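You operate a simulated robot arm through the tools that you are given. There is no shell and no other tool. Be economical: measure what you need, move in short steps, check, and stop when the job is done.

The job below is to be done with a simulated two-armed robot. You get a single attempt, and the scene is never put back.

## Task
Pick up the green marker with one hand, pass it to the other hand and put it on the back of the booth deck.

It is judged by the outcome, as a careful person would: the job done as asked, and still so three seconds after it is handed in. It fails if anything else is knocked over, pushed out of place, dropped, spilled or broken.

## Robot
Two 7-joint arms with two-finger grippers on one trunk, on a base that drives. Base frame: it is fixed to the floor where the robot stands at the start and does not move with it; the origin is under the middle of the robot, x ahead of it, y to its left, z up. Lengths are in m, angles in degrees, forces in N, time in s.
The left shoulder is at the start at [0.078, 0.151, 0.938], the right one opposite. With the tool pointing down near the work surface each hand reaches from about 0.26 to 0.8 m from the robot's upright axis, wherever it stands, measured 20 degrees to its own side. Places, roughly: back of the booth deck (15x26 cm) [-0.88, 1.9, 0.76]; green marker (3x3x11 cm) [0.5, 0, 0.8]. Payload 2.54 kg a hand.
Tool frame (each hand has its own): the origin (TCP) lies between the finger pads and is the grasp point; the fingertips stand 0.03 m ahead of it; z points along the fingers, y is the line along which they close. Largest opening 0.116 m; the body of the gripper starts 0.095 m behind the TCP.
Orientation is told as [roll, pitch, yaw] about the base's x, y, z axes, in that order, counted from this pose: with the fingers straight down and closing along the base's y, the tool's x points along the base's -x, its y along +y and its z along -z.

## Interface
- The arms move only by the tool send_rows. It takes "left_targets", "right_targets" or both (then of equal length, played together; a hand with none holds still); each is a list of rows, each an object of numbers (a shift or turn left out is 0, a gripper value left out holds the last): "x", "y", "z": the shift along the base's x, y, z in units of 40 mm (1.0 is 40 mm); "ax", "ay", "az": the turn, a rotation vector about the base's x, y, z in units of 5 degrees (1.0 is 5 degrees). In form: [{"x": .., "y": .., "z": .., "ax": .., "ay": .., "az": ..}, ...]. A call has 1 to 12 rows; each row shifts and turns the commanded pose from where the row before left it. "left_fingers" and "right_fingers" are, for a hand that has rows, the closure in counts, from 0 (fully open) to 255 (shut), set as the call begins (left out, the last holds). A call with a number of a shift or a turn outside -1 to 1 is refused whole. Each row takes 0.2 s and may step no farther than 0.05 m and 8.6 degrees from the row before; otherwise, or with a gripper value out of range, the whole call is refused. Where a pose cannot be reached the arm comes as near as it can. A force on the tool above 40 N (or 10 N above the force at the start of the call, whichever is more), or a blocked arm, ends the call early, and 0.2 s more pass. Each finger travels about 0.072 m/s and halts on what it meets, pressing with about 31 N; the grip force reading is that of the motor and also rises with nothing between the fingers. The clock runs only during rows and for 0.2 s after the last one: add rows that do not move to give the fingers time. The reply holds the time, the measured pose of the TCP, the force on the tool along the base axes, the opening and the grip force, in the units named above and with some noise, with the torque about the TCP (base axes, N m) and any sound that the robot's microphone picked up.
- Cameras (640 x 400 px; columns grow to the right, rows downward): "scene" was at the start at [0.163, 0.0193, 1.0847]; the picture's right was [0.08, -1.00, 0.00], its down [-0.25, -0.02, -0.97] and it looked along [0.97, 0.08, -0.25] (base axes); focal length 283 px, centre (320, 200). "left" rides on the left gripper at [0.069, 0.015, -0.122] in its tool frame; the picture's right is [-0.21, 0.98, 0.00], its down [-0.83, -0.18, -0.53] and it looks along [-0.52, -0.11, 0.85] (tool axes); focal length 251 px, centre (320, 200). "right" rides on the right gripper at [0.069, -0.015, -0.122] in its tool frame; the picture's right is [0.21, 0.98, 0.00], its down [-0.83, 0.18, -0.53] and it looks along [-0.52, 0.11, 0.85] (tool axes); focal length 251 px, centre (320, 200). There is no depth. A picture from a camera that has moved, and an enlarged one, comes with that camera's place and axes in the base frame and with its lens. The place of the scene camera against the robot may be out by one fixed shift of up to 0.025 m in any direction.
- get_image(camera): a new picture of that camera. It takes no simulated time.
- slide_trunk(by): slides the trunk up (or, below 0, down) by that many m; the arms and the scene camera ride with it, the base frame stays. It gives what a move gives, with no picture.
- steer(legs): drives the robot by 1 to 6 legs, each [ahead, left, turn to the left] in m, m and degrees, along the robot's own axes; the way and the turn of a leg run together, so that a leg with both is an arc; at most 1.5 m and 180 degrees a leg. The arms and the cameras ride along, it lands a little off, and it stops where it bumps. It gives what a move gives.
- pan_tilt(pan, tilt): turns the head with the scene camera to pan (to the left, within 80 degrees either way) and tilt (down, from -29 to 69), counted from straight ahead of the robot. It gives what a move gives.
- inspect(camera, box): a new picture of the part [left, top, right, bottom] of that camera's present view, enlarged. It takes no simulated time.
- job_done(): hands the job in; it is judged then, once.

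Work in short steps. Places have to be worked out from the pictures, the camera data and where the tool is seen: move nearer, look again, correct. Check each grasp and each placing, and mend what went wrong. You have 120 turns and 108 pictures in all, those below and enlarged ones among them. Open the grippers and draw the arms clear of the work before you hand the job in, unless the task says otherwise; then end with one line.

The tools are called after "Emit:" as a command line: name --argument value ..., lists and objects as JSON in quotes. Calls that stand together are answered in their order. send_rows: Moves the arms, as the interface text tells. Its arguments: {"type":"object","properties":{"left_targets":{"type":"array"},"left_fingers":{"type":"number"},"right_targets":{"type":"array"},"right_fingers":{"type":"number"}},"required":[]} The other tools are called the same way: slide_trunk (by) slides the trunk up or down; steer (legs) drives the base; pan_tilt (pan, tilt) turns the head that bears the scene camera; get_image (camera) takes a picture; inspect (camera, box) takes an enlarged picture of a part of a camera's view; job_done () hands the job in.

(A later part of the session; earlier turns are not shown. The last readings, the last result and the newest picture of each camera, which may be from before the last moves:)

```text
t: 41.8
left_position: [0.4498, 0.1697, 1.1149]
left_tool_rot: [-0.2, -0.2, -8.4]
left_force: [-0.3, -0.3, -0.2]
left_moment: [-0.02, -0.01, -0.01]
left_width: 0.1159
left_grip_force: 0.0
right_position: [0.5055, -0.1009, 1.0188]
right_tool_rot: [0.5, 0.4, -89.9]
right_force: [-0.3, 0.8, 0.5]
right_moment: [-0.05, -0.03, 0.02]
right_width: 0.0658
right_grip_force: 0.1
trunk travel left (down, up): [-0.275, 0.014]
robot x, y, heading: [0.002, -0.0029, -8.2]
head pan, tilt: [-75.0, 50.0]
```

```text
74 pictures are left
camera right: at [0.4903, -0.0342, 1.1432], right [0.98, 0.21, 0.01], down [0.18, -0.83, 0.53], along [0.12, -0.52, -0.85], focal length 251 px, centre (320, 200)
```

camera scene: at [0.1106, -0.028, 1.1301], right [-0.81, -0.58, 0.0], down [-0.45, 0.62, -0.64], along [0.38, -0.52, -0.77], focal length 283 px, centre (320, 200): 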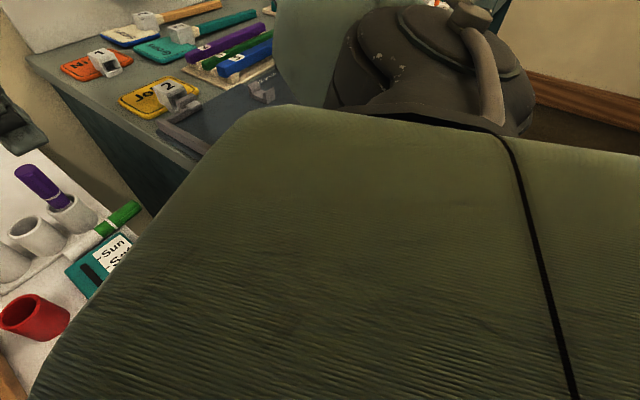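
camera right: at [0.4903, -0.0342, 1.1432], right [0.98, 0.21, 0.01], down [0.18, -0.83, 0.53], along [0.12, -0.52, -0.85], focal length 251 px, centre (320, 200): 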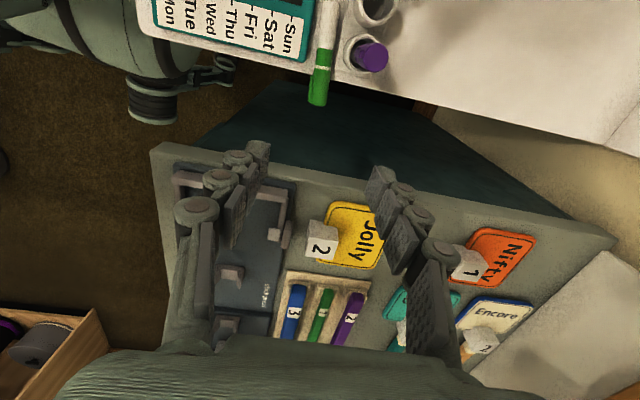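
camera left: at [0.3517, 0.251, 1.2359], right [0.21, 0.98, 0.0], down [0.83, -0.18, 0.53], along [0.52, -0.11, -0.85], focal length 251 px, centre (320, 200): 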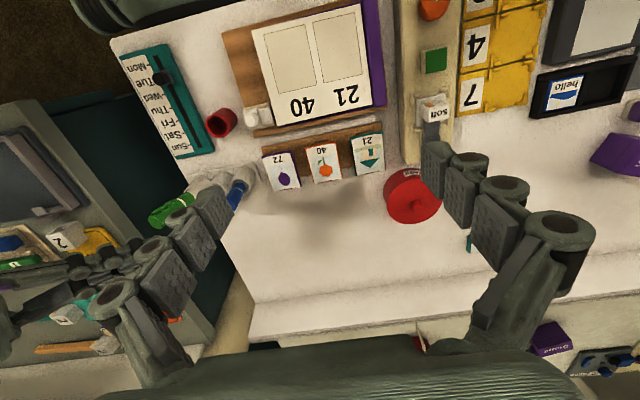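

Yaw −90 works. Marker cap end is at about (0.504, −0.10) with the table edge at y ≈ −0.06. I'll line up at (0.504, −0.082) and descend part way.

Emit:
send_rows --right_targets '[{"y": 0.47, "x": -0.04}, {"z": -0.7}, {"z": -0.7}, {"z": -0.7}, {"z": -0.7}, {"z": -0.7}, {}]'

Emit:
get_image --camera "right"

```text
t: 43.4
left_position: [0.4492, 0.1693, 1.1148]
left_tool_rot: [0.0, -0.2, -8.5]
left_force: [-1.0, 0.4, 0.0]
left_moment: [0.02, -0.01, -0.01]
left_width: 0.1161
left_grip_force: 0.1
right_position: [0.5024, -0.0834, 0.8785]
right_tool_rot: [0.5, 0.3, -90.0]
right_force: [0.0, -0.7, 1.3]
right_moment: [0.01, 0.02, 0.01]
right_width: 0.066
right_grip_force: 0.2
trunk travel left (down, up): [-0.275, 0.014]
robot x, y, heading: [0.0003, 0.0001, -8.2]
head pan, tilt: [-75.0, 50.0]
```

```text
73 pictures are left
camera right: at [0.4872, -0.0168, 1.003], right [0.98, 0.21, 0.01], down [0.18, -0.83, 0.53], along [0.12, -0.51, -0.85], focal length 251 px, centre (320, 200)
```

right: 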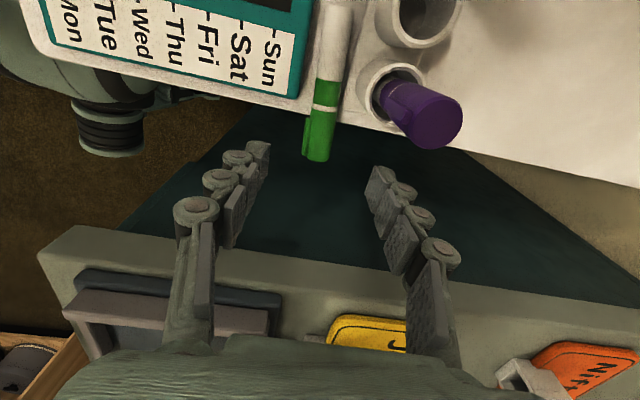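

The cap lies from about y −0.06 to −0.105 with the edge at about −0.066. Descend to TCP z ≈ 0.79 at y −0.085.

Emit:
send_rows --right_targets '[{"z": -0.5, "x": 0.05, "y": -0.04}, {"z": -0.5}, {"z": -0.5}, {"z": -0.4}, {}]'

Emit:
get_image --camera "right"

Emit:
pan_tilt --pan -10 --tilt 45

Emit:
get_image --camera "scene"

```text
t: 44.6
left_position: [0.4485, 0.1701, 1.1146]
left_tool_rot: [0.1, -0.2, -8.5]
left_force: [-0.7, 0.2, 0.0]
left_moment: [-0.02, 0.0, -0.01]
left_width: 0.116
left_grip_force: 0.0
right_position: [0.5052, -0.0849, 0.8036]
right_tool_rot: [0.3, 0.5, -89.9]
right_force: [-0.4, -0.1, 1.1]
right_moment: [0.0, -0.01, 0.03]
right_width: 0.066
right_grip_force: 0.0
trunk travel left (down, up): [-0.275, 0.014]
robot x, y, heading: [-0.0009, -0.0062, -8.3]
head pan, tilt: [-75.0, 50.0]
```

```text
72 pictures are left
camera right: at [0.4894, -0.0178, 0.9271], right [0.98, 0.21, 0.01], down [0.18, -0.83, 0.53], along [0.12, -0.51, -0.85], focal length 251 px, centre (320, 200)
```

right: 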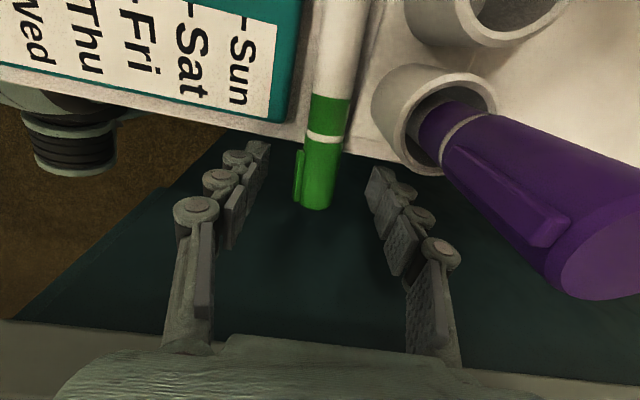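

```text
t: 46.0
left_position: [0.4495, 0.1691, 1.1155]
left_tool_rot: [0.0, -0.2, -8.3]
left_force: [0.6, 0.5, 0.2]
left_moment: [-0.03, 0.01, -0.01]
left_width: 0.1161
left_grip_force: 0.1
right_position: [0.5036, -0.0853, 0.8021]
right_tool_rot: [0.6, 0.4, -89.9]
right_force: [0.2, 0.2, 0.1]
right_moment: [0.01, -0.02, -0.03]
right_width: 0.0661
right_grip_force: 0.1
trunk travel left (down, up): [-0.275, 0.014]
robot x, y, heading: [0.0001, -0.0021, -8.3]
head pan, tilt: [-10.0, 45.0]
```

```text
71 pictures are left
camera scene: at [0.1464, -0.025, 1.137], right [-0.32, -0.95, 0.0], down [-0.67, 0.22, -0.71], along [0.67, -0.22, -0.71], focal length 283 px, centre (320, 200)
```

scene: 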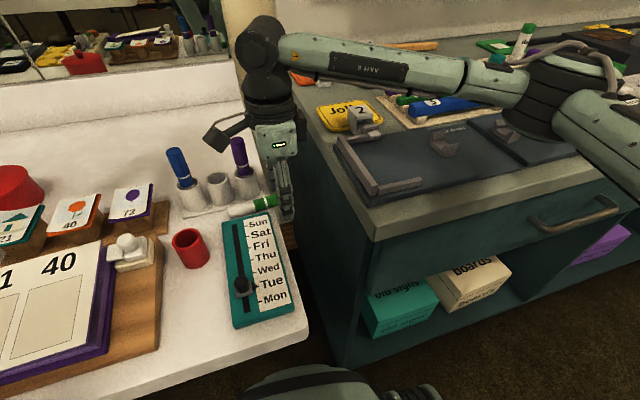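

The cap is centred between the fingers, clip facing the −x pad. Descend a final 15 mm and close.

Emit:
send_rows --right_targets '[{"z": -0.2}, {"z": -0.2}, {}]'

Emit:
send_rows --right_targets '[{}, {}, {}, {}, {}]' --right_fingers 255

Emit:
get_image --camera "right"

Emit:
inspect --camera "scene" --box '[160, 130, 330, 240]'

```text
t: 46.8
left_position: [0.4491, 0.1702, 1.1145]
left_tool_rot: [0.0, -0.2, -8.3]
left_force: [-0.4, 0.5, 0.0]
left_moment: [0.0, 0.0, 0.0]
left_width: 0.1161
left_grip_force: 0.0
right_position: [0.5046, -0.0842, 0.7868]
right_tool_rot: [0.6, 0.6, -90.0]
right_force: [-0.6, 0.6, -1.3]
right_moment: [0.03, 0.02, -0.03]
right_width: 0.0658
right_grip_force: 0.0
trunk travel left (down, up): [-0.275, 0.014]
robot x, y, heading: [0.0007, -0.0006, -8.5]
head pan, tilt: [-10.0, 45.0]
```

```text
t: 48.0
left_position: [0.4497, 0.1702, 1.1141]
left_tool_rot: [0.1, -0.2, -8.5]
left_force: [0.1, -0.2, -0.9]
left_moment: [0.01, -0.01, -0.01]
left_width: 0.116
left_grip_force: 0.0
right_position: [0.5058, -0.0848, 0.7869]
right_tool_rot: [0.5, 0.5, -90.0]
right_force: [-0.1, 0.1, -0.7]
right_moment: [-0.02, 0.01, -0.01]
right_width: 0.0186
right_grip_force: 30.5
trunk travel left (down, up): [-0.275, 0.014]
robot x, y, heading: [0.0002, -0.0055, -8.2]
head pan, tilt: [-10.0, 45.0]
```

```text
70 pictures are left
camera right: at [0.4896, -0.0179, 0.9111], right [0.98, 0.21, 0.01], down [0.18, -0.83, 0.53], along [0.12, -0.51, -0.85], focal length 251 px, centre (320, 200)
```

right: 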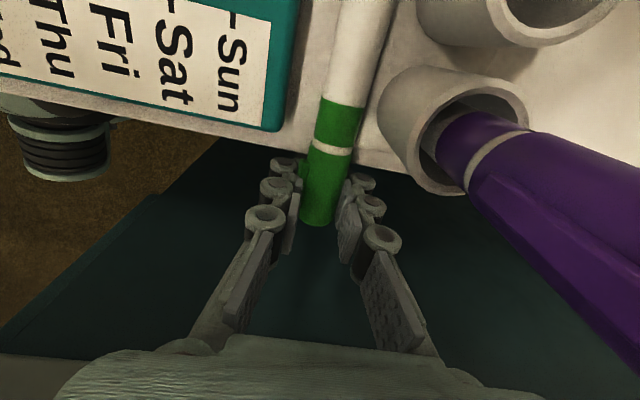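

```text
3.64 times, centred on (245, 185) of scene
camera zoom: at [0.1465, -0.025, 1.137], right [-0.31, -0.95, 0.0], down [-0.67, 0.22, -0.71], along [0.67, -0.22, -0.71], focal length 1030 px, centre (593, 254)
```

zoom: 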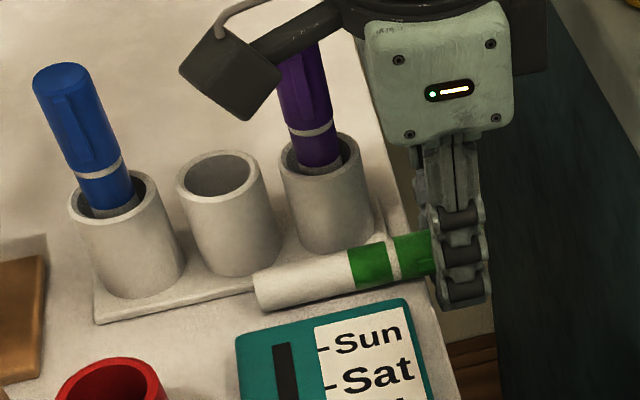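

Gripped at 18.6 mm width. Lift slowly and check.

Emit:
send_rows --right_targets '[{"z": 0.2}, {"z": 0.3}, {"z": 0.4}, {"z": 0.4}, {"z": 0.4}, {"z": 0.4}, {"z": 0.4}, {}]'

Emit:
get_image --camera "right"

Emit:
get_image --camera "scene"

```text
t: 49.8
left_position: [0.4488, 0.1706, 1.1151]
left_tool_rot: [0.0, -0.2, -8.3]
left_force: [0.4, 0.2, 0.6]
left_moment: [0.0, 0.05, -0.05]
left_width: 0.1159
left_grip_force: 0.1
right_position: [0.5053, -0.0855, 0.8875]
right_tool_rot: [0.4, 0.4, -89.9]
right_force: [0.6, 0.1, -0.3]
right_moment: [0.01, 0.03, 0.0]
right_width: 0.0185
right_grip_force: 30.8
trunk travel left (down, up): [-0.275, 0.014]
robot x, y, heading: [0.0007, 0.0007, -8.1]
head pan, tilt: [-10.0, 45.0]
```

```text
68 pictures are left
camera right: at [0.4901, -0.0175, 1.0108], right [0.98, 0.21, 0.01], down [0.18, -0.83, 0.53], along [0.12, -0.51, -0.85], focal length 251 px, centre (320, 200)
```

right: 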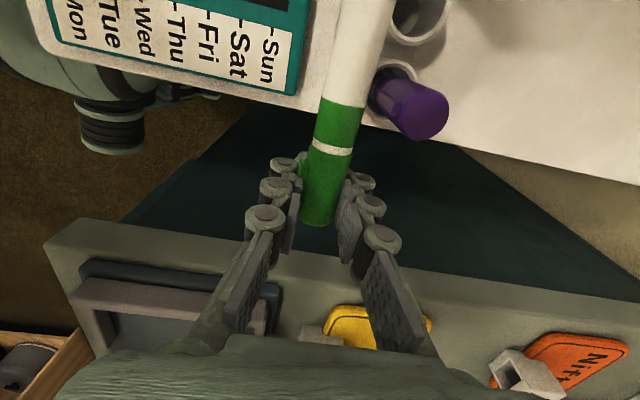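

```text
67 pictures are left
camera scene: at [0.1465, -0.025, 1.137], right [-0.31, -0.95, 0.0], down [-0.67, 0.22, -0.71], along [0.67, -0.22, -0.71], focal length 283 px, centre (320, 200)
```

scene: 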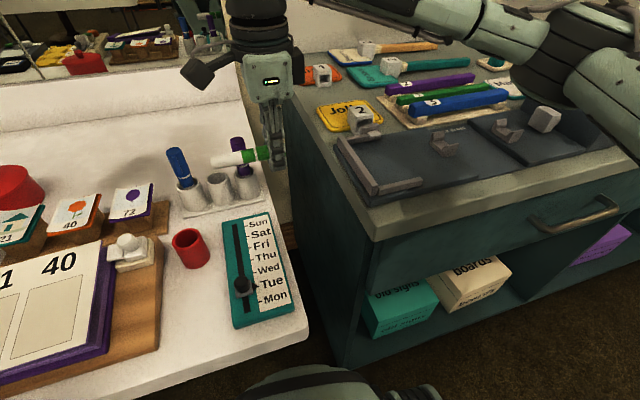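

Marker is held horizontally without sag, white end toward +y. Raise it and bring it forward-centre for the handover; the left hand will come from behind (fingers forward, closing vertically) onto the white end.

Emit:
send_rows --right_targets '[{"z": 0.5}, {"z": 0.5}, {"z": 0.5}, {"z": 0.5}, {"z": 0.5}, {"z": 0.4}, {"y": 0.4, "x": 0.25}, {"y": 0.4, "x": 0.25}, {"y": 0.4, "x": 0.25}, {"y": 0.4, "x": 0.25}, {"y": 0.4, "x": 0.25}, {}]' --left_targets '[{"az": 0.84}, {"az": 0.84}, {"y": 0.4}, {"y": 0.4}, {"y": 0.4}, {"y": 0.4}, {"x": -0.5}, {"x": -0.5}, {"x": -0.5}, {}, {}, {}]'

Emit:
get_image --camera "right"

```text
t: 52.4
left_position: [0.3902, 0.2334, 1.1144]
left_tool_rot: [0.1, -0.2, 0.0]
left_force: [0.1, -0.4, -0.6]
left_moment: [0.01, -0.04, -0.04]
left_width: 0.116
left_grip_force: 0.1
right_position: [0.5547, -0.0042, 1.0032]
right_tool_rot: [0.6, 0.6, -90.0]
right_force: [0.2, 0.0, -0.8]
right_moment: [0.0, 0.01, -0.03]
right_width: 0.0183
right_grip_force: 31.3
trunk travel left (down, up): [-0.275, 0.014]
robot x, y, heading: [-0.0024, -0.0048, -8.3]
head pan, tilt: [-10.0, 45.0]
```

```text
66 pictures are left
camera right: at [0.5395, 0.0627, 1.1267], right [0.98, 0.21, 0.01], down [0.18, -0.83, 0.53], along [0.12, -0.51, -0.85], focal length 251 px, centre (320, 200)
```

right: 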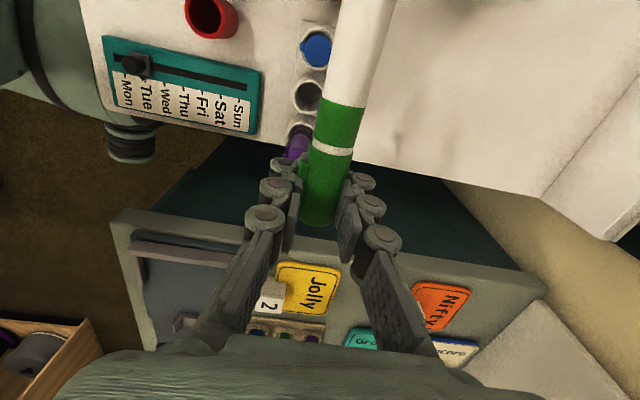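

Hold is stable. Now turn the left hand to fingers-forward with vertical closing (rotation of 120° about one axis).

Emit:
send_rows --left_targets '[{"ax": -0.924, "ay": -0.924, "az": 0.924}, {"ax": -0.924, "ay": -0.924, "az": 0.924}, {"ax": -0.924, "ay": -0.924, "az": 0.924}, {"ax": -0.924, "ay": -0.924, "az": 0.924}, {"ax": -0.924, "ay": -0.924, "az": 0.924}, {"ax": -0.924, "ay": -0.924, "az": 0.924}, {"ax": -0.924, "ay": -0.924, "az": 0.924}, {"ax": -0.924, "ay": -0.924, "az": 0.924}]'

```text
t: 54.1
left_position: [0.3904, 0.2331, 1.1146]
left_tool_rot: [-48.6, -19.5, 48.6]
left_force: [-0.3, -0.3, 0.6]
left_moment: [0.01, -0.02, -0.02]
left_width: 0.1159
left_grip_force: 0.0
right_position: [0.5543, -0.0032, 1.0021]
right_tool_rot: [0.6, 0.5, -90.1]
right_force: [0.0, 1.0, -1.1]
right_moment: [-0.01, -0.01, -0.01]
right_width: 0.0186
right_grip_force: 31.7
trunk travel left (down, up): [-0.275, 0.014]
robot x, y, heading: [0.0023, -0.0018, -8.2]
head pan, tilt: [-10.0, 45.0]
```

Turning works so far; do the remaining seven rows.

Emit:
send_rows --left_targets '[{"ax": -0.924, "ay": -0.924, "az": 0.924}, {"ax": -0.924, "ay": -0.924, "az": 0.924}, {"ax": -0.924, "ay": -0.924, "az": 0.924}, {"ax": -0.924, "ay": -0.924, "az": 0.924}, {"ax": -0.924, "ay": -0.924, "az": 0.924}, {"ax": -0.924, "ay": -0.924, "az": 0.924}, {"ax": -0.924, "ay": -0.924, "az": 0.924}, {}]'

Emit:
get_image --camera "left"

Emit:
pan_tilt --pan 15 --tilt 20

Emit:
get_image --camera "scene"

```text
t: 56.0
left_position: [0.4474, 0.3058, 1.2424]
left_tool_rot: [-90.1, -0.1, 90.2]
left_force: [-1.1, 0.6, 0.6]
left_moment: [-0.02, -0.01, -0.02]
left_width: 0.1159
left_grip_force: 0.2
left hand out of reach, approached as far as the arm can: row 2, 3, 4, 5, 6, 7
right_position: [0.5541, -0.0027, 1.0029]
right_tool_rot: [0.5, 0.4, -90.0]
right_force: [-0.1, -0.9, -0.6]
right_moment: [-0.03, 0.01, 0.01]
right_width: 0.0186
right_grip_force: 31.1
trunk travel left (down, up): [-0.275, 0.014]
robot x, y, heading: [-0.0014, -0.003, -8.4]
head pan, tilt: [-10.0, 45.0]
```

```text
65 pictures are left
camera left: at [0.3264, 0.2364, 1.2286], right [0.0, 0.21, -0.98], down [-0.54, 0.82, 0.18], along [0.84, 0.52, 0.12], focal length 251 px, centre (320, 200)
```

left: 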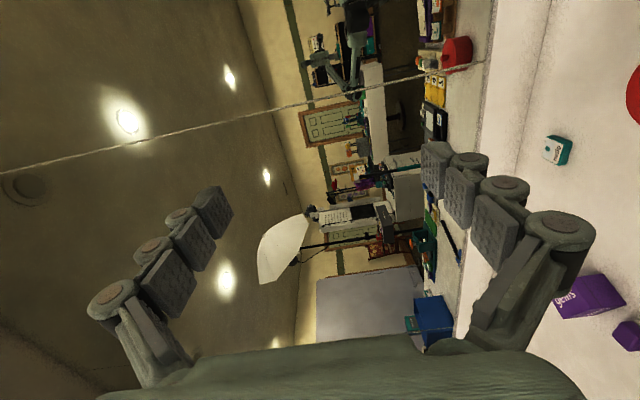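

```text
t: 56.8
left_position: [0.4482, 0.3056, 1.2432]
left_tool_rot: [-90.0, 0.0, 90.1]
left_force: [-0.3, 0.6, -0.3]
left_moment: [0.03, -0.01, 0.01]
left_width: 0.1161
left_grip_force: 0.0
right_position: [0.554, -0.002, 1.0034]
right_tool_rot: [0.6, 0.4, -90.0]
right_force: [0.5, 0.3, 0.3]
right_moment: [-0.02, 0.04, 0.01]
right_width: 0.0185
right_grip_force: 31.7
trunk travel left (down, up): [-0.275, 0.014]
robot x, y, heading: [-0.0023, -0.0012, -8.3]
head pan, tilt: [15.0, 20.0]
```

```text
64 pictures are left
camera scene: at [0.1618, 0.0113, 1.1756], right [0.12, -0.99, 0.0], down [-0.34, -0.04, -0.94], along [0.93, 0.11, -0.34], focal length 283 px, centre (320, 200)
```

scene: 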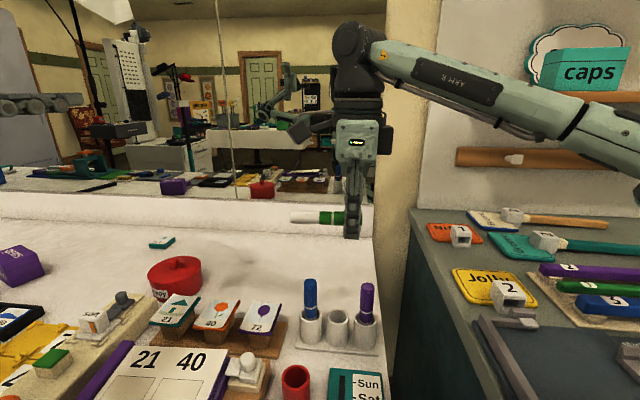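

Left orientation reached (fingers forward, closing vertical). Extend the right hand forward to x ≈ 0.64 and lower the left to marker height off to the left side.

Emit:
send_rows --right_targets '[{"x": 0.3}, {"x": 0.3}, {"x": 0.3}, {"x": 0.3}, {"x": 0.3}, {"x": 0.3}, {"x": 0.3}, {}]' --left_targets '[{"z": -0.8}, {"z": -0.8}, {"z": -0.8}, {"z": -0.8}, {"z": -0.8}, {"z": -0.8}, {"z": -0.8}, {"z": -0.7}]'

Emit:
get_image --camera "scene"

```text
t: 58.6
left_position: [0.519, 0.3807, 1.0625]
left_tool_rot: [-90.2, -0.1, 90.1]
left_force: [0.5, 0.1, -0.9]
left_moment: [0.0, -0.03, 0.01]
left_width: 0.116
left_grip_force: 0.1
left hand out of reach, approached as far as the arm can: row 1, 2, 3, 4, 5, 6, 7, 8
right_position: [0.6393, -0.0041, 1.0038]
right_tool_rot: [0.5, 0.4, -90.0]
right_force: [-0.1, 0.0, -1.0]
right_moment: [0.02, -0.01, 0.0]
right_width: 0.0186
right_grip_force: 31.3
trunk travel left (down, up): [-0.275, 0.014]
robot x, y, heading: [0.0032, -0.0024, -8.4]
head pan, tilt: [15.0, 20.0]
```

```text
63 pictures are left
camera scene: at [0.1618, 0.0115, 1.1757], right [0.12, -0.99, 0.0], down [-0.34, -0.04, -0.94], along [0.93, 0.11, -0.34], focal length 283 px, centre (320, 200)
```

scene: 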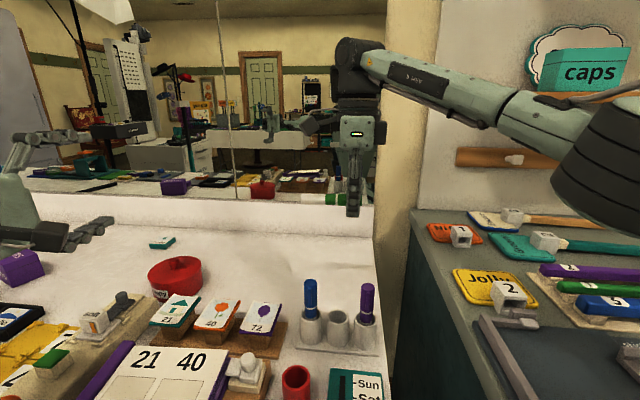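

The left arm's limit pushes it outward at this orientation. Test it farther forward, moving inward.

Emit:
send_rows --left_targets '[{"x": 0.5}, {"x": 0.5}, {"y": -0.5}, {"y": -0.5}, {"y": -0.5}, {"y": -0.5}]'

```text
t: 60.0
left_position: [0.5706, 0.3067, 1.0656]
left_tool_rot: [-90.0, 0.0, 90.2]
left_force: [0.0, 0.5, 0.6]
left_moment: [0.0, 0.01, -0.03]
left_width: 0.1158
left_grip_force: 0.1
left hand out of reach, approached as far as the arm can: row 5, 6
right_position: [0.64, -0.0046, 1.0037]
right_tool_rot: [0.5, 0.4, -90.0]
right_force: [0.5, 0.3, -0.8]
right_moment: [-0.03, 0.01, 0.0]
right_width: 0.0188
right_grip_force: 30.8
trunk travel left (down, up): [-0.275, 0.014]
robot x, y, heading: [0.0012, -0.0008, -8.4]
head pan, tilt: [15.0, 20.0]
```

Test turning the left fingers inward by 30° (pointing forward-right), which suits an arm reaching across.

Emit:
send_rows --left_targets '[{"az": -1}, {"az": -1}, {"az": -1}, {"az": -1}, {"az": -1}, {"az": -1}, {"y": -0.5}, {"y": -0.5}, {"y": -0.5}, {"y": -0.5}]'

```text
t: 62.2
left_position: [0.5716, 0.2264, 1.0659]
left_tool_rot: [-90.1, 0.1, 60.2]
left_force: [-0.3, 0.7, 0.2]
left_moment: [0.0, 0.02, 0.03]
left_width: 0.1161
left_grip_force: 0.1
right_position: [0.6389, -0.005, 1.0032]
right_tool_rot: [0.4, 0.5, -89.9]
right_force: [0.9, -0.6, 0.0]
right_moment: [-0.01, 0.0, -0.01]
right_width: 0.0188
right_grip_force: 30.6
trunk travel left (down, up): [-0.275, 0.014]
robot x, y, heading: [0.0013, -0.0006, -8.2]
head pan, tilt: [15.0, 20.0]
```

Works. Turn the right hand to yaw −120 so the marker is perpendicular to the left fingers, keeping clear.

Emit:
send_rows --right_targets '[{"az": -1, "y": -0.2}, {"az": -1, "y": -0.2}, {"az": -1, "y": -0.2}, {"az": -1, "y": -0.2}, {"az": -1, "y": -0.2, "x": -0.2}, {"az": -1, "y": -0.2, "x": -0.2}, {}]'

Emit:
get_image --camera "left"

Emit:
get_image --camera "scene"

```text
t: 63.8
left_position: [0.5722, 0.2265, 1.0651]
left_tool_rot: [-90.0, 0.0, 60.1]
left_force: [-0.4, 0.4, -0.2]
left_moment: [-0.01, 0.02, 0.02]
left_width: 0.116
left_grip_force: 0.0
right_position: [0.6228, -0.0516, 1.0019]
right_tool_rot: [0.5, 0.4, -120.0]
right_force: [-0.4, 0.2, -0.2]
right_moment: [-0.02, 0.01, -0.01]
right_width: 0.0185
right_grip_force: 30.9
trunk travel left (down, up): [-0.275, 0.014]
robot x, y, heading: [0.0028, -0.0019, -8.3]
head pan, tilt: [15.0, 20.0]
```

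```text
62 pictures are left
camera left: at [0.4322, 0.2275, 1.0505], right [0.11, 0.19, -0.98], down [-0.05, 0.98, 0.18], along [0.99, 0.03, 0.12], focal length 251 px, centre (320, 200)
```

left: 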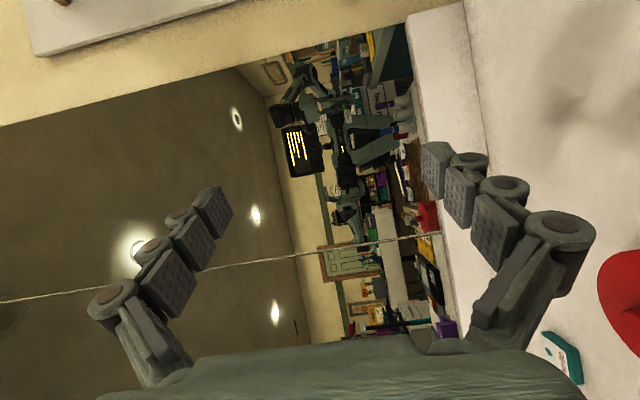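

```text
61 pictures are left
camera scene: at [0.1618, 0.0115, 1.1757], right [0.12, -0.99, 0.0], down [-0.34, -0.04, -0.94], along [0.93, 0.11, -0.34], focal length 283 px, centre (320, 200)
```

scene: 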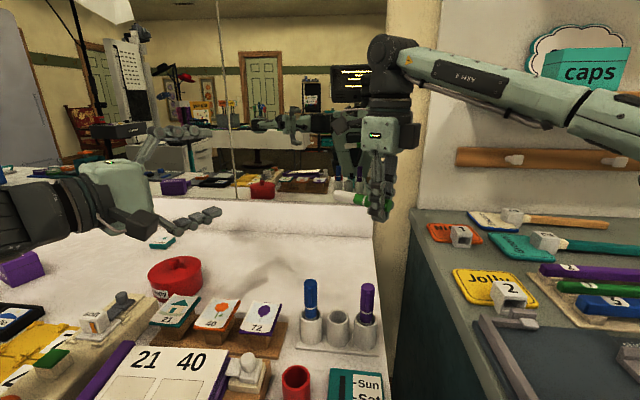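

Marker's white end now points along (0.5, 0.87). Target left grip is about (0.655, 0.005, 0.987). Bring the left to a pre-grasp 10 cm back, with fingers partly closed (~70 mm).

Emit:
send_rows --left_targets '[{"z": -0.7}, {"z": -0.7}, {"z": -0.55}, {"y": -0.6}, {"y": -0.6}, {"y": -0.6}, {"y": -0.6}, {"y": -0.6}, {"y": -0.6}, {"y": -0.6}, {}]' --left_fingers 100

Emit:
get_image --camera "left"

Emit:
get_image --camera "scene"

```text
t: 66.2
left_position: [0.5551, 0.1469, 1.0281]
left_tool_rot: [-89.9, -0.1, 60.0]
left_force: [-1.1, 0.2, 0.1]
left_moment: [0.0, 0.0, -0.01]
left_width: 0.0706
left_grip_force: 0.0
left hand out of reach, approached as far as the arm can: row 5, 6, 7, 8, 9, 10
right_position: [0.6234, -0.0521, 1.0029]
right_tool_rot: [0.6, 0.4, -119.9]
right_force: [-0.8, -0.4, -0.3]
right_moment: [-0.02, 0.01, 0.01]
right_width: 0.0187
right_grip_force: 31.1
trunk travel left (down, up): [-0.275, 0.014]
robot x, y, heading: [-0.0022, 0.001, -8.2]
head pan, tilt: [15.0, 20.0]
```

```text
60 pictures are left
camera left: at [0.4164, 0.1494, 1.0141], right [0.11, 0.19, -0.98], down [-0.05, 0.98, 0.18], along [0.99, 0.03, 0.11], focal length 251 px, centre (320, 200)
```

left: 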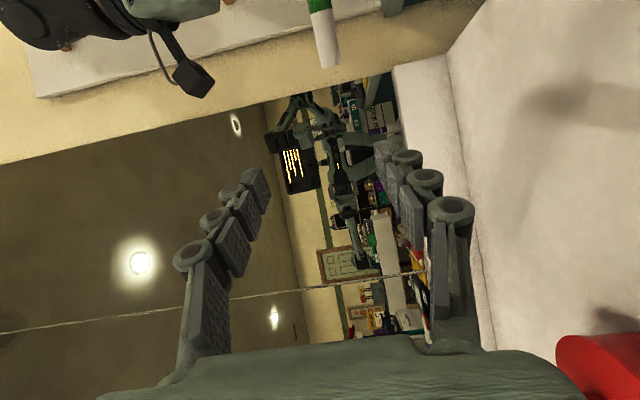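

```text
59 pictures are left
camera scene: at [0.1618, 0.0114, 1.1757], right [0.12, -0.99, 0.0], down [-0.34, -0.04, -0.94], along [0.93, 0.11, -0.34], focal length 283 px, centre (320, 200)
```

scene: 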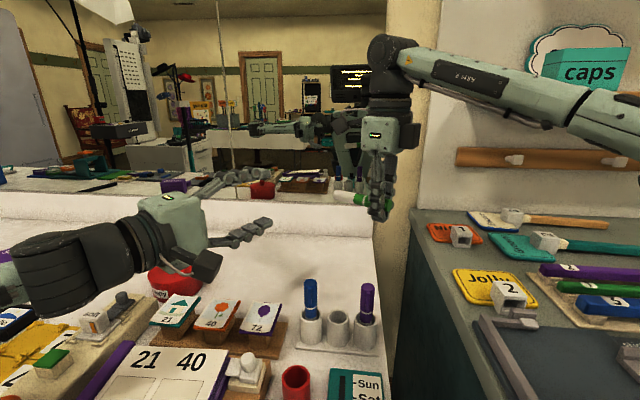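

The left can't come further inward, so I'll hold it there and bring the marker to it with the right hand. First move the marker in front of the left fingertips, 4 cm higher.

Emit:
send_rows --right_targets '[{"z": 0.5}, {"z": 0.5}, {"y": 0.5}, {"y": 0.5}, {"y": 0.5}, {"y": 0.5}, {"y": 0.33, "x": -0.35}, {}]'

Emit:
get_image --camera "left"

Emit:
get_image --camera "scene"

```text
t: 68.0
left_position: [0.555, 0.1472, 1.0287]
left_tool_rot: [-89.9, -0.1, 60.0]
left_force: [0.1, 1.3, -0.7]
left_moment: [-0.03, 0.0, 0.01]
left_width: 0.0704
left_grip_force: 0.0
right_position: [0.6094, 0.0412, 1.0435]
right_tool_rot: [0.5, 0.4, -120.0]
right_force: [0.0, -0.8, -0.5]
right_moment: [-0.01, 0.03, -0.02]
right_width: 0.0186
right_grip_force: 30.7
trunk travel left (down, up): [-0.275, 0.014]
robot x, y, heading: [0.0004, -0.0033, -8.3]
head pan, tilt: [15.0, 20.0]
```

```text
58 pictures are left
camera left: at [0.4164, 0.1494, 1.0139], right [0.11, 0.19, -0.98], down [-0.05, 0.98, 0.18], along [0.99, 0.03, 0.11], focal length 251 px, centre (320, 200)
```

left: 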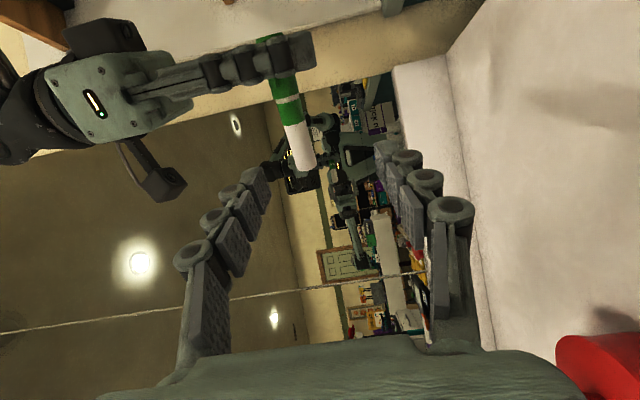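

```text
57 pictures are left
camera scene: at [0.1618, 0.0114, 1.1757], right [0.12, -0.99, 0.0], down [-0.34, -0.04, -0.94], along [0.93, 0.11, -0.34], focal length 283 px, centre (320, 200)
```

scene: 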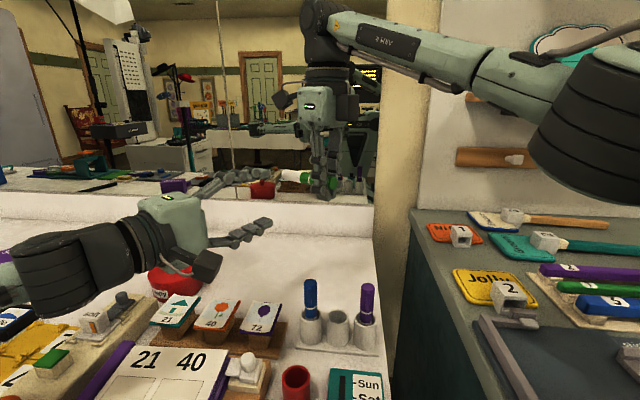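

The left view shows the marker level and about 22 mm above the left finger axis, with the grip spot about 3 cm from the white end. Lower the right by 22 mm and bring it halfway in.

Emit:
send_rows --right_targets '[{"z": -0.55}, {"x": -0.325, "y": 0.1875}, {"x": -0.325, "y": 0.1875}, {"x": -0.325, "y": 0.1875}, {}]'

Emit:
get_image --camera "left"

```text
t: 69.2
left_position: [0.5556, 0.1478, 1.0281]
left_tool_rot: [-89.8, -0.1, 60.0]
left_force: [-0.4, -0.1, -0.2]
left_moment: [-0.03, -0.01, 0.0]
left_width: 0.0705
left_grip_force: 0.0
right_position: [0.5699, 0.0634, 1.0209]
right_tool_rot: [0.5, 0.5, -120.0]
right_force: [0.1, 0.6, -0.4]
right_moment: [-0.04, 0.01, 0.01]
right_width: 0.0184
right_grip_force: 31.1
trunk travel left (down, up): [-0.275, 0.014]
robot x, y, heading: [0.0009, -0.0006, -8.4]
head pan, tilt: [15.0, 20.0]
```

```text
56 pictures are left
camera left: at [0.4164, 0.1494, 1.0139], right [0.11, 0.19, -0.98], down [-0.05, 0.98, 0.18], along [0.99, 0.03, 0.11], focal length 251 px, centre (320, 200)
```

left: 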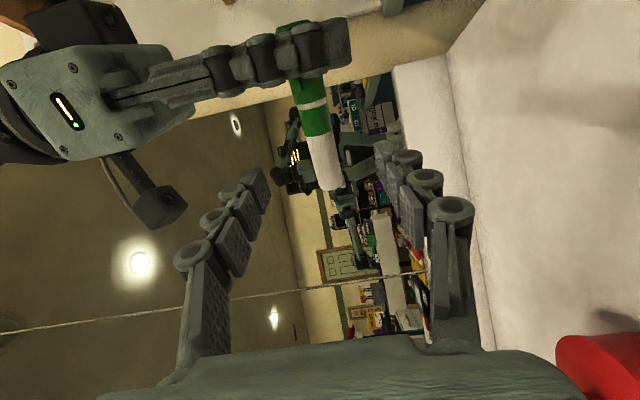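

Now the marker lines up with the left finger axis. Move the remaining ~47 mm into the left fingers.

Emit:
send_rows --right_targets '[{"x": -0.34, "y": 0.196}, {"x": -0.34, "y": 0.196}, {"x": -0.3, "y": 0.173}, {}]'

Emit:
get_image --camera "left"

Emit:
get_image --camera "right"

```text
t: 70.2
left_position: [0.5558, 0.1478, 1.0283]
left_tool_rot: [-90.0, -0.1, 60.0]
left_force: [0.7, -1.3, 0.5]
left_moment: [-0.02, 0.05, -0.01]
left_width: 0.0707
left_grip_force: 0.1
right_position: [0.5299, 0.0874, 1.0218]
right_tool_rot: [0.5, 0.5, -120.0]
right_force: [-0.2, -0.2, -0.3]
right_moment: [0.0, -0.01, -0.02]
right_width: 0.0184
right_grip_force: 30.7
trunk travel left (down, up): [-0.275, 0.014]
robot x, y, heading: [0.0003, -0.002, -8.1]
head pan, tilt: [15.0, 20.0]
```

```text
55 pictures are left
camera left: at [0.4164, 0.1494, 1.0139], right [0.11, 0.19, -0.98], down [-0.05, 0.98, 0.18], along [0.99, 0.03, 0.11], focal length 251 px, centre (320, 200)
```

left: 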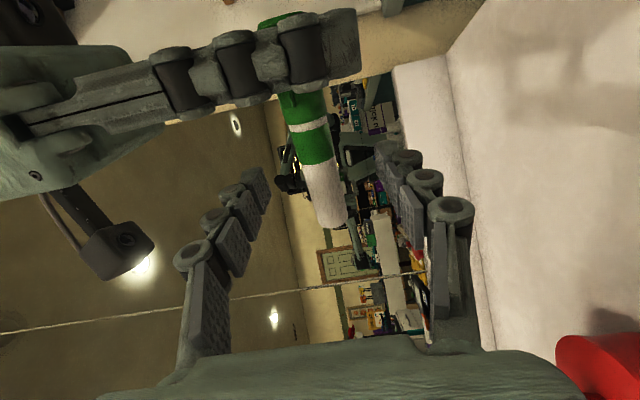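

```text
54 pictures are left
camera right: at [0.5512, 0.1519, 1.1453], right [0.95, -0.3, 0.01], down [-0.26, -0.81, 0.53], along [-0.15, -0.51, -0.85], focal length 251 px, centre (320, 200)
```

right: 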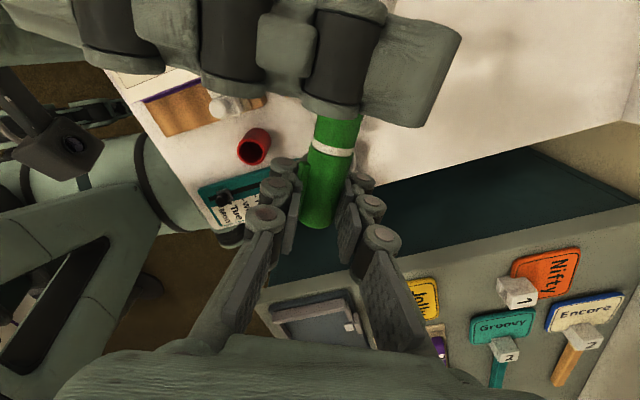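

The marker passes through the left finger axis, about 25 mm from its white end. Close the left hand.

Emit:
send_rows --left_targets '[{}, {}, {}, {}, {}]' --left_fingers 255

Emit:
get_image --camera "left"

Emit:
get_image --camera "right"

```text
t: 71.4
left_position: [0.5561, 0.1467, 1.0286]
left_tool_rot: [-89.8, 0.0, 59.9]
left_force: [2.7, -2.0, -8.4]
left_moment: [-0.17, 0.22, 0.16]
left_width: 0.0165
left_grip_force: 30.7
right_position: [0.53, 0.0857, 1.0219]
right_tool_rot: [0.3, 0.6, -120.0]
right_force: [-3.2, 1.7, 7.5]
right_moment: [0.69, -0.5, 0.06]
right_width: 0.0185
right_grip_force: 31.6
trunk travel left (down, up): [-0.275, 0.014]
robot x, y, heading: [0.0, -0.0034, -8.4]
head pan, tilt: [15.0, 20.0]
```

```text
53 pictures are left
camera left: at [0.4164, 0.1495, 1.0135], right [0.1, 0.19, -0.98], down [-0.05, 0.98, 0.18], along [0.99, 0.03, 0.11], focal length 251 px, centre (320, 200)
```

left: 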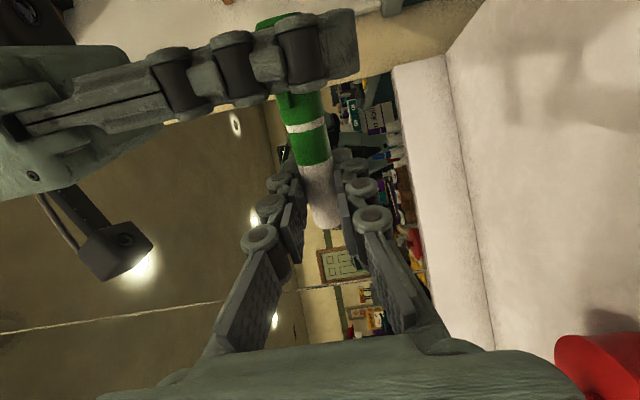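

```text
52 pictures are left
camera right: at [0.5511, 0.152, 1.1457], right [0.95, -0.3, 0.01], down [-0.26, -0.81, 0.53], along [-0.15, -0.51, -0.85], focal length 251 px, centre (320, 200)
```

right: 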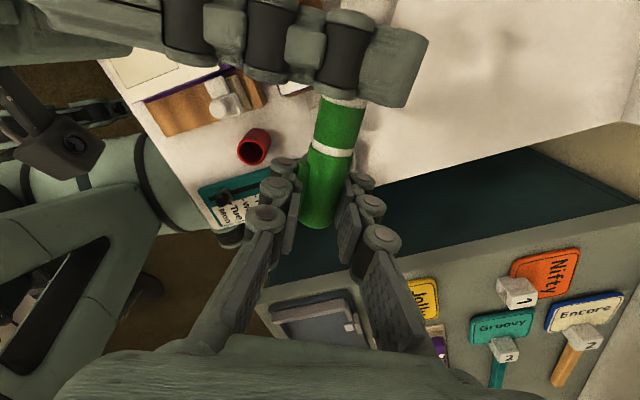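

Left has it (16.5 mm on the barrel). Release the right hand.

Emit:
send_rows --right_targets '[{}, {}, {}, {}]' --right_fingers 130

Emit:
get_image --camera "left"

```text
t: 72.4
left_position: [0.5556, 0.1484, 1.0281]
left_tool_rot: [-90.0, -0.2, 60.1]
left_force: [0.2, 0.4, -0.5]
left_moment: [-0.04, -0.03, 0.0]
left_width: 0.017
left_grip_force: 31.5
right_position: [0.5301, 0.0858, 1.0214]
right_tool_rot: [0.5, 0.5, -120.1]
right_force: [0.1, 0.4, 0.7]
right_moment: [0.0, 0.01, -0.02]
right_width: 0.0571
right_grip_force: 0.0
trunk travel left (down, up): [-0.275, 0.014]
robot x, y, heading: [-0.0046, -0.0014, -8.1]
head pan, tilt: [15.0, 20.0]
```

```text
51 pictures are left
camera left: at [0.4163, 0.1494, 1.0139], right [0.11, 0.19, -0.98], down [-0.05, 0.98, 0.18], along [0.99, 0.03, 0.11], focal length 251 px, centre (320, 200)
```

left: 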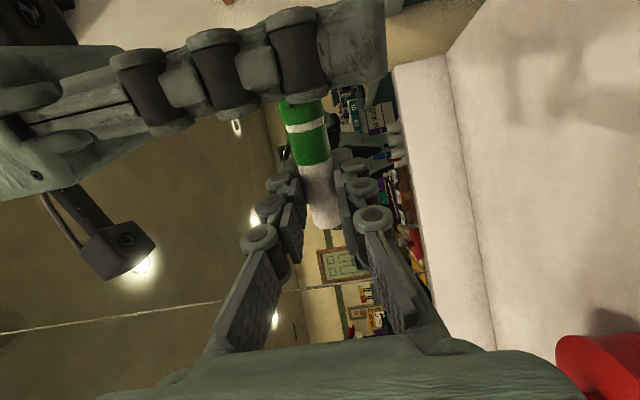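

Left holds alone, marker steady. Lift the right hand straight up and then away to the right.

Emit:
send_rows --right_targets '[{"z": 0.4}, {"z": 0.5}, {"z": 0.5}, {"z": 0.5}, {"z": 0.5}, {"y": -0.6}, {"y": -0.6}, {"y": -0.6}, {"y": -0.6}, {"y": -0.6}, {"y": -0.6}, {"y": -0.6}]'

Emit:
get_image --camera "left"

Emit:
get_image --camera "scene"

```text
t: 75.0
left_position: [0.5556, 0.1468, 1.0282]
left_tool_rot: [-89.9, 0.0, 60.1]
left_force: [-0.7, 0.0, -0.6]
left_moment: [0.01, -0.02, 0.02]
left_width: 0.0167
left_grip_force: 31.4
right_position: [0.5308, -0.0823, 1.117]
right_tool_rot: [0.3, 0.6, -120.0]
right_force: [-0.4, -0.6, 0.1]
right_moment: [0.02, -0.01, 0.0]
right_width: 0.0568
right_grip_force: 0.0
trunk travel left (down, up): [-0.275, 0.014]
robot x, y, heading: [0.0019, 0.0015, -8.5]
head pan, tilt: [15.0, 20.0]
```

```text
50 pictures are left
camera left: at [0.4163, 0.1491, 1.014], right [0.11, 0.19, -0.98], down [-0.05, 0.98, 0.18], along [0.99, 0.03, 0.11], focal length 251 px, centre (320, 200)
```

left: 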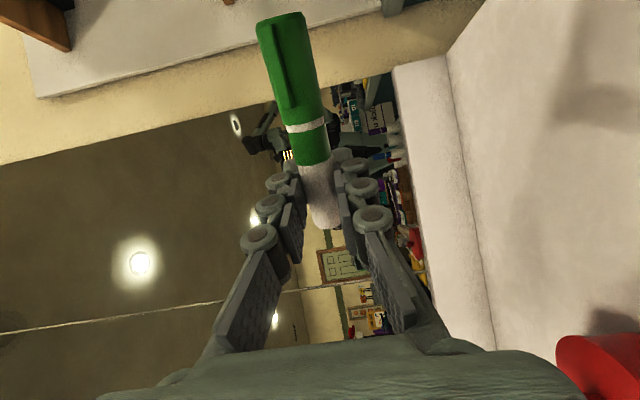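

```text
49 pictures are left
camera scene: at [0.1617, 0.011, 1.1757], right [0.12, -0.99, 0.0], down [-0.34, -0.04, -0.94], along [0.93, 0.11, -0.34], focal length 283 px, centre (320, 200)
```

scene: 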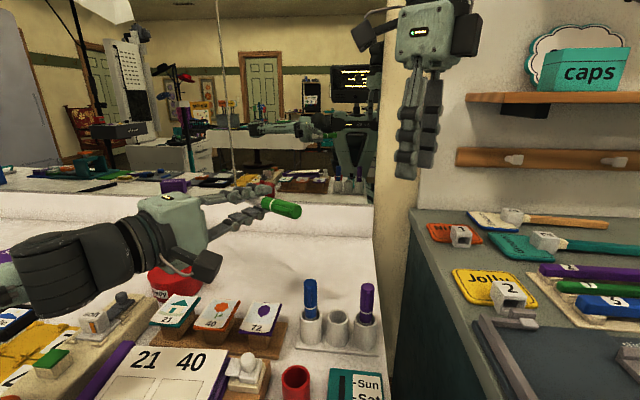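

Handover succeeded. Now swing the left hand to fingers-down about the marker's axis, so the marker stays horizontal, rising slightly.

Emit:
send_rows --left_targets '[{"ax": 0.5, "ay": 0.866, "z": 0.2}, {"ax": 0.5, "ay": 0.866, "z": 0.2}, {"ax": 0.5, "ay": 0.866, "z": 0.2}, {"ax": 0.5, "ay": 0.866, "z": 0.2}, {"ax": 0.5, "ay": 0.866}, {"ax": 0.5, "ay": 0.866}, {"ax": 0.5, "ay": 0.866}, {"ax": 0.5, "ay": 0.866}, {"ax": 0.5, "ay": 0.866}, {"ax": 0.5, "ay": 0.866}]'

Emit:
send_rows --left_targets '[{"ax": 0.5, "ay": 0.866}, {"ax": 0.5, "ay": 0.866}, {"ax": 0.5, "ay": 0.866}, {"ax": 0.5, "ay": 0.866}, {"ax": 0.5, "ay": 0.866}, {"ax": 0.5, "ay": 0.866}, {"ax": 0.5, "ay": 0.866}, {"ax": 0.5, "ay": 0.866}, {}]'

Emit:
get_image --camera "left"

```text
t: 77.2
left_position: [0.5555, 0.1486, 1.0587]
left_tool_rot: [-39.9, -0.3, 60.1]
left_force: [0.3, -0.3, 0.3]
left_moment: [0.02, -0.04, -0.01]
left_width: 0.0167
left_grip_force: 30.9
right_position: [0.5324, -0.0811, 1.1157]
right_tool_rot: [0.4, 0.4, -120.0]
right_force: [0.6, 0.3, 1.0]
right_moment: [-0.01, -0.03, 0.01]
right_width: 0.0568
right_grip_force: 0.0
trunk travel left (down, up): [-0.275, 0.014]
robot x, y, heading: [-0.0011, -0.0062, -8.2]
head pan, tilt: [15.0, 20.0]
```

```text
t: 79.2
left_position: [0.5559, 0.1463, 1.0604]
left_tool_rot: [0.1, -0.2, 59.9]
left_force: [-0.3, 0.0, 0.5]
left_moment: [0.02, 0.01, 0.05]
left_width: 0.017
left_grip_force: 31.0
right_position: [0.5313, -0.0818, 1.1171]
right_tool_rot: [0.5, 0.4, -120.1]
right_force: [0.2, 0.1, 0.6]
right_moment: [0.02, -0.02, 0.0]
right_width: 0.0569
right_grip_force: 0.1
trunk travel left (down, up): [-0.275, 0.014]
robot x, y, heading: [-0.0004, -0.0037, -8.3]
head pan, tilt: [15.0, 20.0]
```

```text
48 pictures are left
camera left: at [0.5083, 0.0955, 1.1819], right [-0.74, 0.67, 0.0], down [0.57, 0.62, 0.54], along [0.36, 0.4, -0.84], focal length 251 px, centre (320, 200)
```

left: 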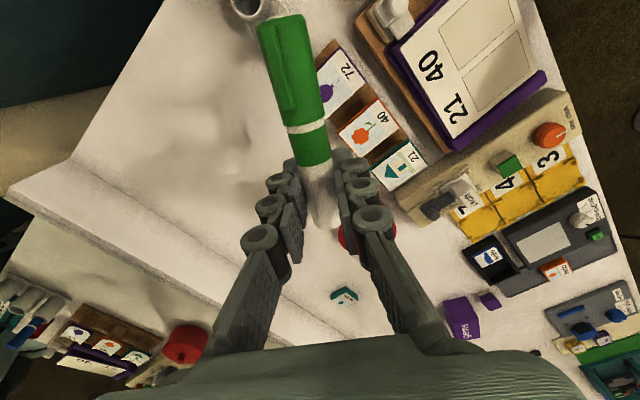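

Marker is horizontal under the left fingers. Retract both hands for driving and look to the left for the deck.

Emit:
send_rows --left_targets '[{"x": -0.5}, {"x": -0.5}, {"x": -0.5}, {"x": -0.5}, {"y": 0.5}, {"y": 0.5}, {"y": 0.5}]' --right_targets '[{"y": -0.5}, {"y": -0.5}, {"y": -0.5}, {"x": -0.7}, {"x": -0.7}, {"x": -0.7}, {"x": -0.7}]'

Emit:
pan_tilt --pan 80 --tilt 20

Emit:
get_image --camera "scene"

```text
t: 80.8
left_position: [0.4753, 0.2069, 1.0589]
left_tool_rot: [-0.1, -0.1, 60.0]
left_force: [-0.7, -0.1, 1.0]
left_moment: [0.01, 0.01, 0.03]
left_width: 0.0168
left_grip_force: 30.8
right_position: [0.4182, -0.1427, 1.1173]
right_tool_rot: [0.6, 0.5, -120.0]
right_force: [-0.1, 0.5, 0.4]
right_moment: [0.01, -0.03, 0.01]
right_width: 0.0565
right_grip_force: 0.1
trunk travel left (down, up): [-0.275, 0.014]
robot x, y, heading: [-0.0008, -0.0002, -8.4]
head pan, tilt: [15.0, 20.0]
```

```text
t: 82.2
left_position: [0.4752, 0.2083, 1.0586]
left_tool_rot: [0.0, -0.2, 60.0]
left_force: [-0.5, 0.1, -0.4]
left_moment: [0.02, -0.03, 0.01]
left_width: 0.0169
left_grip_force: 31.1
right_position: [0.4199, -0.1429, 1.1173]
right_tool_rot: [0.5, 0.4, -120.0]
right_force: [-0.5, -0.8, 0.0]
right_moment: [0.0, 0.03, 0.03]
right_width: 0.057
right_grip_force: 0.0
trunk travel left (down, up): [-0.275, 0.014]
robot x, y, heading: [0.0008, -0.0007, -8.3]
head pan, tilt: [80.0, 20.0]
```

```text
47 pictures are left
camera scene: at [0.0986, 0.089, 1.1757], right [0.95, -0.32, 0.0], down [-0.11, -0.32, -0.94], along [0.3, 0.89, -0.34], focal length 283 px, centre (320, 200)
```

scene: 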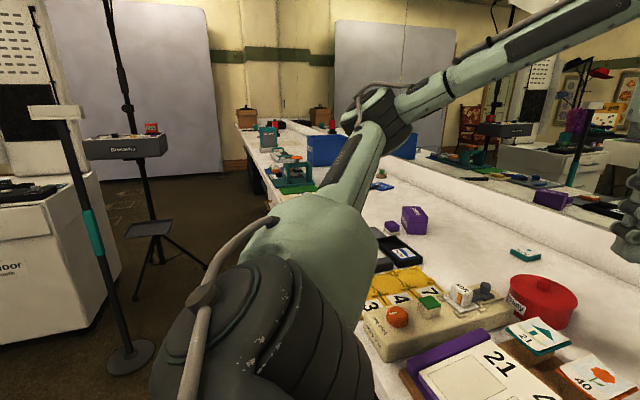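

I see a stand at about (−0.45, 1.4) and the booth beyond on the left. Back away 0.35 m from the table, then turn left to face it.

Emit:
steer --legs '[[-0.35, 0, 0]]'

Emit:
steer --legs '[[0, 0, 60]]'

Emit:
pan_tilt --pan 60 --tilt 20

Emit:
get_image --camera "scene"

```text
t: 84.5
left_position: [0.1277, 0.2598, 1.0583]
left_tool_rot: [-0.2, -0.2, 60.0]
left_force: [0.1, -0.5, -0.2]
left_moment: [-0.01, -0.02, -0.04]
left_width: 0.0168
left_grip_force: 30.9
right_position: [0.0687, -0.092, 1.1176]
right_tool_rot: [0.5, 0.5, -120.1]
right_force: [-1.0, 0.2, -0.5]
right_moment: [0.01, -0.01, 0.04]
right_width: 0.0569
right_grip_force: 0.2
trunk travel left (down, up): [-0.275, 0.014]
robot x, y, heading: [-0.3494, 0.0514, -8.4]
head pan, tilt: [80.0, 20.0]
```

```text
t: 87.6
left_position: [-0.2948, 0.5663, 1.0596]
left_tool_rot: [0.0, -0.2, 120.2]
left_force: [-0.3, -0.6, -1.0]
left_moment: [-0.04, 0.0, 0.02]
left_width: 0.0168
left_grip_force: 31.0
right_position: [-0.0187, 0.3439, 1.1175]
right_tool_rot: [0.6, 0.4, -59.7]
right_force: [0.0, -0.6, 0.1]
right_moment: [-0.01, 0.03, -0.01]
right_width: 0.0567
right_grip_force: 0.1
trunk travel left (down, up): [-0.275, 0.014]
robot x, y, heading: [-0.3455, 0.0503, 52.2]
head pan, tilt: [80.0, 20.0]
```

```text
t: 88.5
left_position: [-0.2949, 0.5672, 1.0596]
left_tool_rot: [0.0, -0.2, 120.3]
left_force: [0.1, 0.1, -0.4]
left_moment: [-0.01, 0.03, -0.03]
left_width: 0.0168
left_grip_force: 30.9
right_position: [-0.0183, 0.3442, 1.117]
right_tool_rot: [0.6, 0.4, -59.6]
right_force: [-0.2, -0.3, 0.9]
right_moment: [0.03, -0.01, -0.01]
right_width: 0.0567
right_grip_force: 0.0
trunk travel left (down, up): [-0.275, 0.014]
robot x, y, heading: [-0.3495, 0.0493, 52.0]
head pan, tilt: [60.0, 20.0]
```

```text
46 pictures are left
camera scene: at [-0.34, 0.2018, 1.1757], right [0.93, 0.38, 0.0], down [0.13, -0.32, -0.94], along [-0.35, 0.87, -0.34], focal length 283 px, centre (320, 200)
```

scene: 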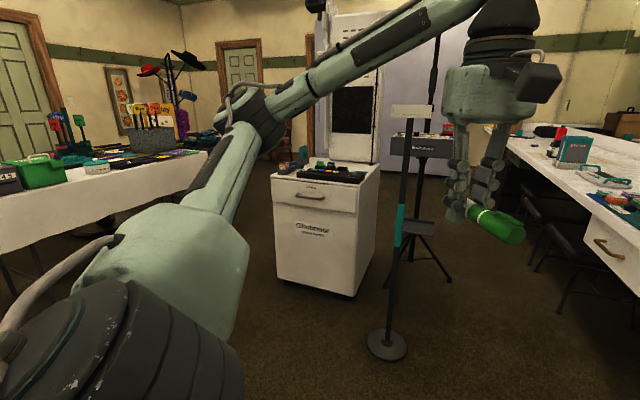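

The white "Glambooth" cabinet's top is the deck; a slim stand (top at about 1.13 m) is at (−0.44, 1.34). I'd approach from its left, so check where the right elbow sticks out.

Emit:
pan_tilt --pan -60 --tilt 10

Emit:
get_image --camera "scene"

```text
t: 90.5
left_position: [-0.2944, 0.5664, 1.0593]
left_tool_rot: [0.0, -0.2, 120.3]
left_force: [0.2, 0.1, 0.5]
left_moment: [-0.01, 0.0, 0.0]
left_width: 0.0172
left_grip_force: 30.6
right_position: [-0.0191, 0.3432, 1.1173]
right_tool_rot: [0.4, 0.4, -59.6]
right_force: [1.6, -0.6, -0.2]
right_moment: [0.0, -0.02, 0.0]
right_width: 0.0568
right_grip_force: 0.0
trunk travel left (down, up): [-0.275, 0.014]
robot x, y, heading: [-0.3471, 0.0514, 52.1]
head pan, tilt: [-60.0, 10.0]
```

```text
45 pictures are left
camera scene: at [-0.2129, 0.1027, 1.192], right [-0.14, -0.99, 0.0], down [-0.17, 0.02, -0.98], along [0.98, -0.14, -0.17], focal length 283 px, centre (320, 200)
```

scene: 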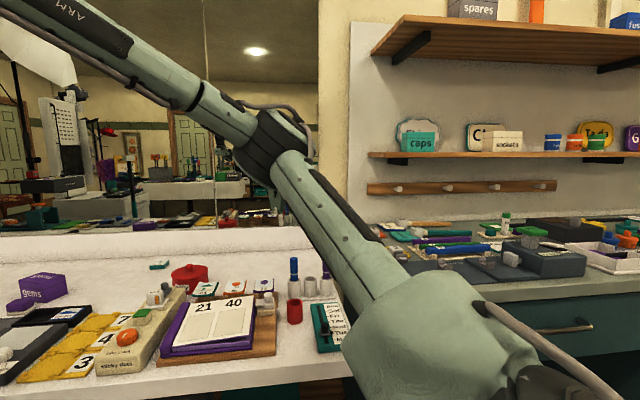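

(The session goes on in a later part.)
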